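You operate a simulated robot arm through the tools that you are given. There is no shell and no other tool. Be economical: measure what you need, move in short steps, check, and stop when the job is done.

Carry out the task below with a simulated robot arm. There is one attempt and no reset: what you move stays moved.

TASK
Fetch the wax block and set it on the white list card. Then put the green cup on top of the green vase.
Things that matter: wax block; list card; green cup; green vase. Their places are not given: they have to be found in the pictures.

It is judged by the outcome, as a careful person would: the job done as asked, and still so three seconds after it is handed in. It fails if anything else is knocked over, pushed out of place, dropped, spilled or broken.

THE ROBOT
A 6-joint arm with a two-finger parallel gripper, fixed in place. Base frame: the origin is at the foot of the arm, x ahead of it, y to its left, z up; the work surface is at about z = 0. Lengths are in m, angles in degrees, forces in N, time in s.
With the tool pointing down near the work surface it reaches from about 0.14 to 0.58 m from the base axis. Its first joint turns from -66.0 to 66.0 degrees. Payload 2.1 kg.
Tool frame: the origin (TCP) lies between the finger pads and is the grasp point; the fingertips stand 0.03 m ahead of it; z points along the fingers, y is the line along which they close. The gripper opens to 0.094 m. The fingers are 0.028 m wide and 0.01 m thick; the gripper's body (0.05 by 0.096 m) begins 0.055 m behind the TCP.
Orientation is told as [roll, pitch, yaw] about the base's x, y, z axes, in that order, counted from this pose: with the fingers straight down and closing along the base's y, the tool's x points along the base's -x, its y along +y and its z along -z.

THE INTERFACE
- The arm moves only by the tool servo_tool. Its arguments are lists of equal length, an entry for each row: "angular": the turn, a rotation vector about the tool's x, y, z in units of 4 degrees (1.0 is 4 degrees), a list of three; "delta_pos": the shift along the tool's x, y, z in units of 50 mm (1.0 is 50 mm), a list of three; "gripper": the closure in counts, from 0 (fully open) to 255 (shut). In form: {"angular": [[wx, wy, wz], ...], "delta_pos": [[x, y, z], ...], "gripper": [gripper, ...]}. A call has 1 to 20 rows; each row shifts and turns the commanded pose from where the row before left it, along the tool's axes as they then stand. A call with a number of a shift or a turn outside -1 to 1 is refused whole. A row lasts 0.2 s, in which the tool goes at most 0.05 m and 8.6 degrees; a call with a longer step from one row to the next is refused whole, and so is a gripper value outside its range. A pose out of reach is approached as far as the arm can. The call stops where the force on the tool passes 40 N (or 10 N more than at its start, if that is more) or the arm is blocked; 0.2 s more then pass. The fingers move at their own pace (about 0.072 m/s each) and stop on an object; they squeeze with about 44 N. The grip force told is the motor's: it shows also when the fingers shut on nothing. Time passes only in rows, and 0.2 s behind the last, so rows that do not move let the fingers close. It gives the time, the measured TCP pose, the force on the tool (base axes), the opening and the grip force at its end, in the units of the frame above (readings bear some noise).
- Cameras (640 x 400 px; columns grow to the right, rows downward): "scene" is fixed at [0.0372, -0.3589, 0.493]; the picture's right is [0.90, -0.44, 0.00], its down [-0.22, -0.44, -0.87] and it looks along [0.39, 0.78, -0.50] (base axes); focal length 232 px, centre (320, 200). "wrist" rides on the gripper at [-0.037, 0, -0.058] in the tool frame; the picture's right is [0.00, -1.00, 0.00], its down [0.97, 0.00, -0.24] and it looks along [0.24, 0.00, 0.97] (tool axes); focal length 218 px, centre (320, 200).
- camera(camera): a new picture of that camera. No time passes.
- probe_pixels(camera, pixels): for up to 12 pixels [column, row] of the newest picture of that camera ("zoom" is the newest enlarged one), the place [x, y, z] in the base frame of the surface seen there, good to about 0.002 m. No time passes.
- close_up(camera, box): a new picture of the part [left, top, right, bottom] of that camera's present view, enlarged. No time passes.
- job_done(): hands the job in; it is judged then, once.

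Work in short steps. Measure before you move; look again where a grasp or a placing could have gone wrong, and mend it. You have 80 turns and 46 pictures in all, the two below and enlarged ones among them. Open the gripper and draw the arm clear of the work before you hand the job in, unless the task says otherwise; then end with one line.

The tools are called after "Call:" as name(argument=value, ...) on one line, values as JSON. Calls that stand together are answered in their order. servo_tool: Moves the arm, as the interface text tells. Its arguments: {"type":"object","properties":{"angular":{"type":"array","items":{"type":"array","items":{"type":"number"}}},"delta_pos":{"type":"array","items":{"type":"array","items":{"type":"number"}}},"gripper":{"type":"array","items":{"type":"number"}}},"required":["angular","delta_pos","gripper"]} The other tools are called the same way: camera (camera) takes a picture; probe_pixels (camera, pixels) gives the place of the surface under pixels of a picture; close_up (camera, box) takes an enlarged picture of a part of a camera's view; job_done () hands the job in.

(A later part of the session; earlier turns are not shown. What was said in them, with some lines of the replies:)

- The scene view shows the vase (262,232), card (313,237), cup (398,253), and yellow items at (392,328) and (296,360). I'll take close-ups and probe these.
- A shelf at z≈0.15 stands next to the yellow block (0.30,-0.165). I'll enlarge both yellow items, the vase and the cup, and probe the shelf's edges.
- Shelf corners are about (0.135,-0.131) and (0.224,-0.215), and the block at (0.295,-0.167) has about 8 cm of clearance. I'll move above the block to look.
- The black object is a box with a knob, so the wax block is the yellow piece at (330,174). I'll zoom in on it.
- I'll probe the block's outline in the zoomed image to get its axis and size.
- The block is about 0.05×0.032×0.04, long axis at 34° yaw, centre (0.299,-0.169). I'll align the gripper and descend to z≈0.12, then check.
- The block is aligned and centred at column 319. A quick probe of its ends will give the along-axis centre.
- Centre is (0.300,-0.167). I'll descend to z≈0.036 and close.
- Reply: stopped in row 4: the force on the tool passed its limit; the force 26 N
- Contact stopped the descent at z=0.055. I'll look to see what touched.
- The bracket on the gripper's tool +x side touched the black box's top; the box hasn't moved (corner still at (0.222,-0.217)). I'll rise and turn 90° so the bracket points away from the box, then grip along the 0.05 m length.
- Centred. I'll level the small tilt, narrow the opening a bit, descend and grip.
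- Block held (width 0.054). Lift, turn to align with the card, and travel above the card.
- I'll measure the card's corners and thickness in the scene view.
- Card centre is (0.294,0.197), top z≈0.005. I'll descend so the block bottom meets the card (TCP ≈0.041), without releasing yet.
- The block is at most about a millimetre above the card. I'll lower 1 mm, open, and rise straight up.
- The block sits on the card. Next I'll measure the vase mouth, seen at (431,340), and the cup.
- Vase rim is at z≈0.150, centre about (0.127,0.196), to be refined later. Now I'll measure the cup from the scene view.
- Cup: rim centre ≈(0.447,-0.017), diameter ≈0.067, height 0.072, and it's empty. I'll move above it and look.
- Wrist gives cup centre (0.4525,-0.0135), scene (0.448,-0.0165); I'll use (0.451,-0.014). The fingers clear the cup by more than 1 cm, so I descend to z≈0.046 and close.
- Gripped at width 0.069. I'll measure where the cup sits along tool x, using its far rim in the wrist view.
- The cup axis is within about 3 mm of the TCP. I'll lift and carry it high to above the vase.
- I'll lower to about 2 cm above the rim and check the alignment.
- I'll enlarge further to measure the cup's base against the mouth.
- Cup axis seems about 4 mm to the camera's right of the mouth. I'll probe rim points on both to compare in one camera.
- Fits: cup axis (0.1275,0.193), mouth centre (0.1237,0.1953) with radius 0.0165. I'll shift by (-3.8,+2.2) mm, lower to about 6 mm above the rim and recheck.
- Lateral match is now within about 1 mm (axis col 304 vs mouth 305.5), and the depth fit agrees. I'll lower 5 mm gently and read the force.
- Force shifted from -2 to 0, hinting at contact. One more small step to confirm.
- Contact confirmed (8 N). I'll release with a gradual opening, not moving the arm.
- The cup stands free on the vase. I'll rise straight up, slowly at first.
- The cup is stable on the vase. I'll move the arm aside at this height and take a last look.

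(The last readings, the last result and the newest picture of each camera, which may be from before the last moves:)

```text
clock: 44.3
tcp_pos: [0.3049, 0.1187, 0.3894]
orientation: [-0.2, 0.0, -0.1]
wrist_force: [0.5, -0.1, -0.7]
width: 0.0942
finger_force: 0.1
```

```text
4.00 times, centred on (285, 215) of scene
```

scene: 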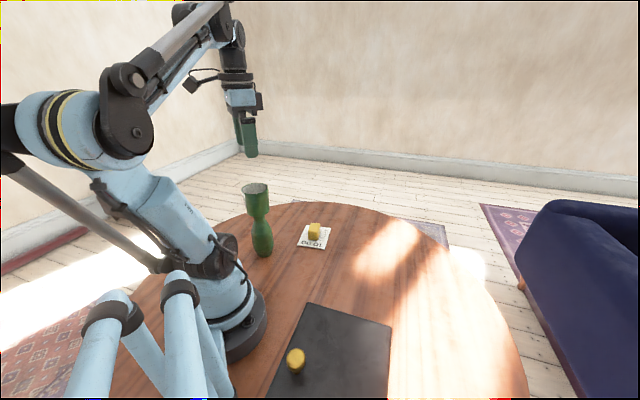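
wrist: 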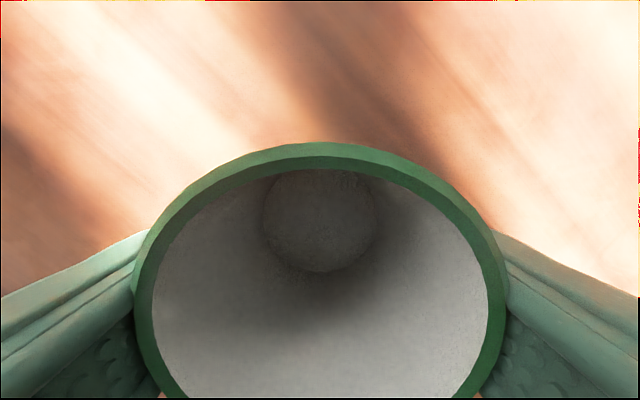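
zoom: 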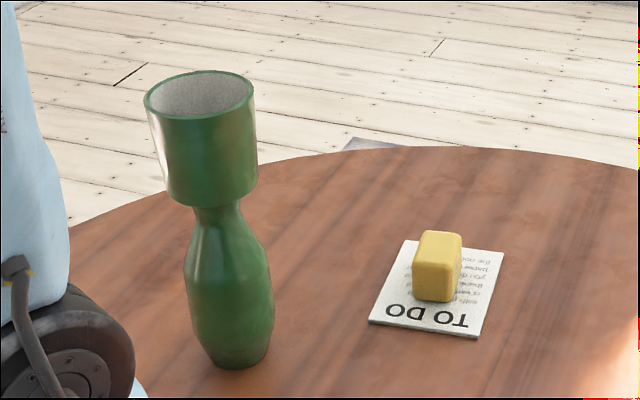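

Both placements are stable and the arm is clear, so I'm handing in.

Call:
job_done()

```text
The job is handed in.
```

The wax block is on the white list card and the green cup stands upright on the green vase. On the first try at the block, a bracket on the gripper touched the black box, but the box did not visibly move.
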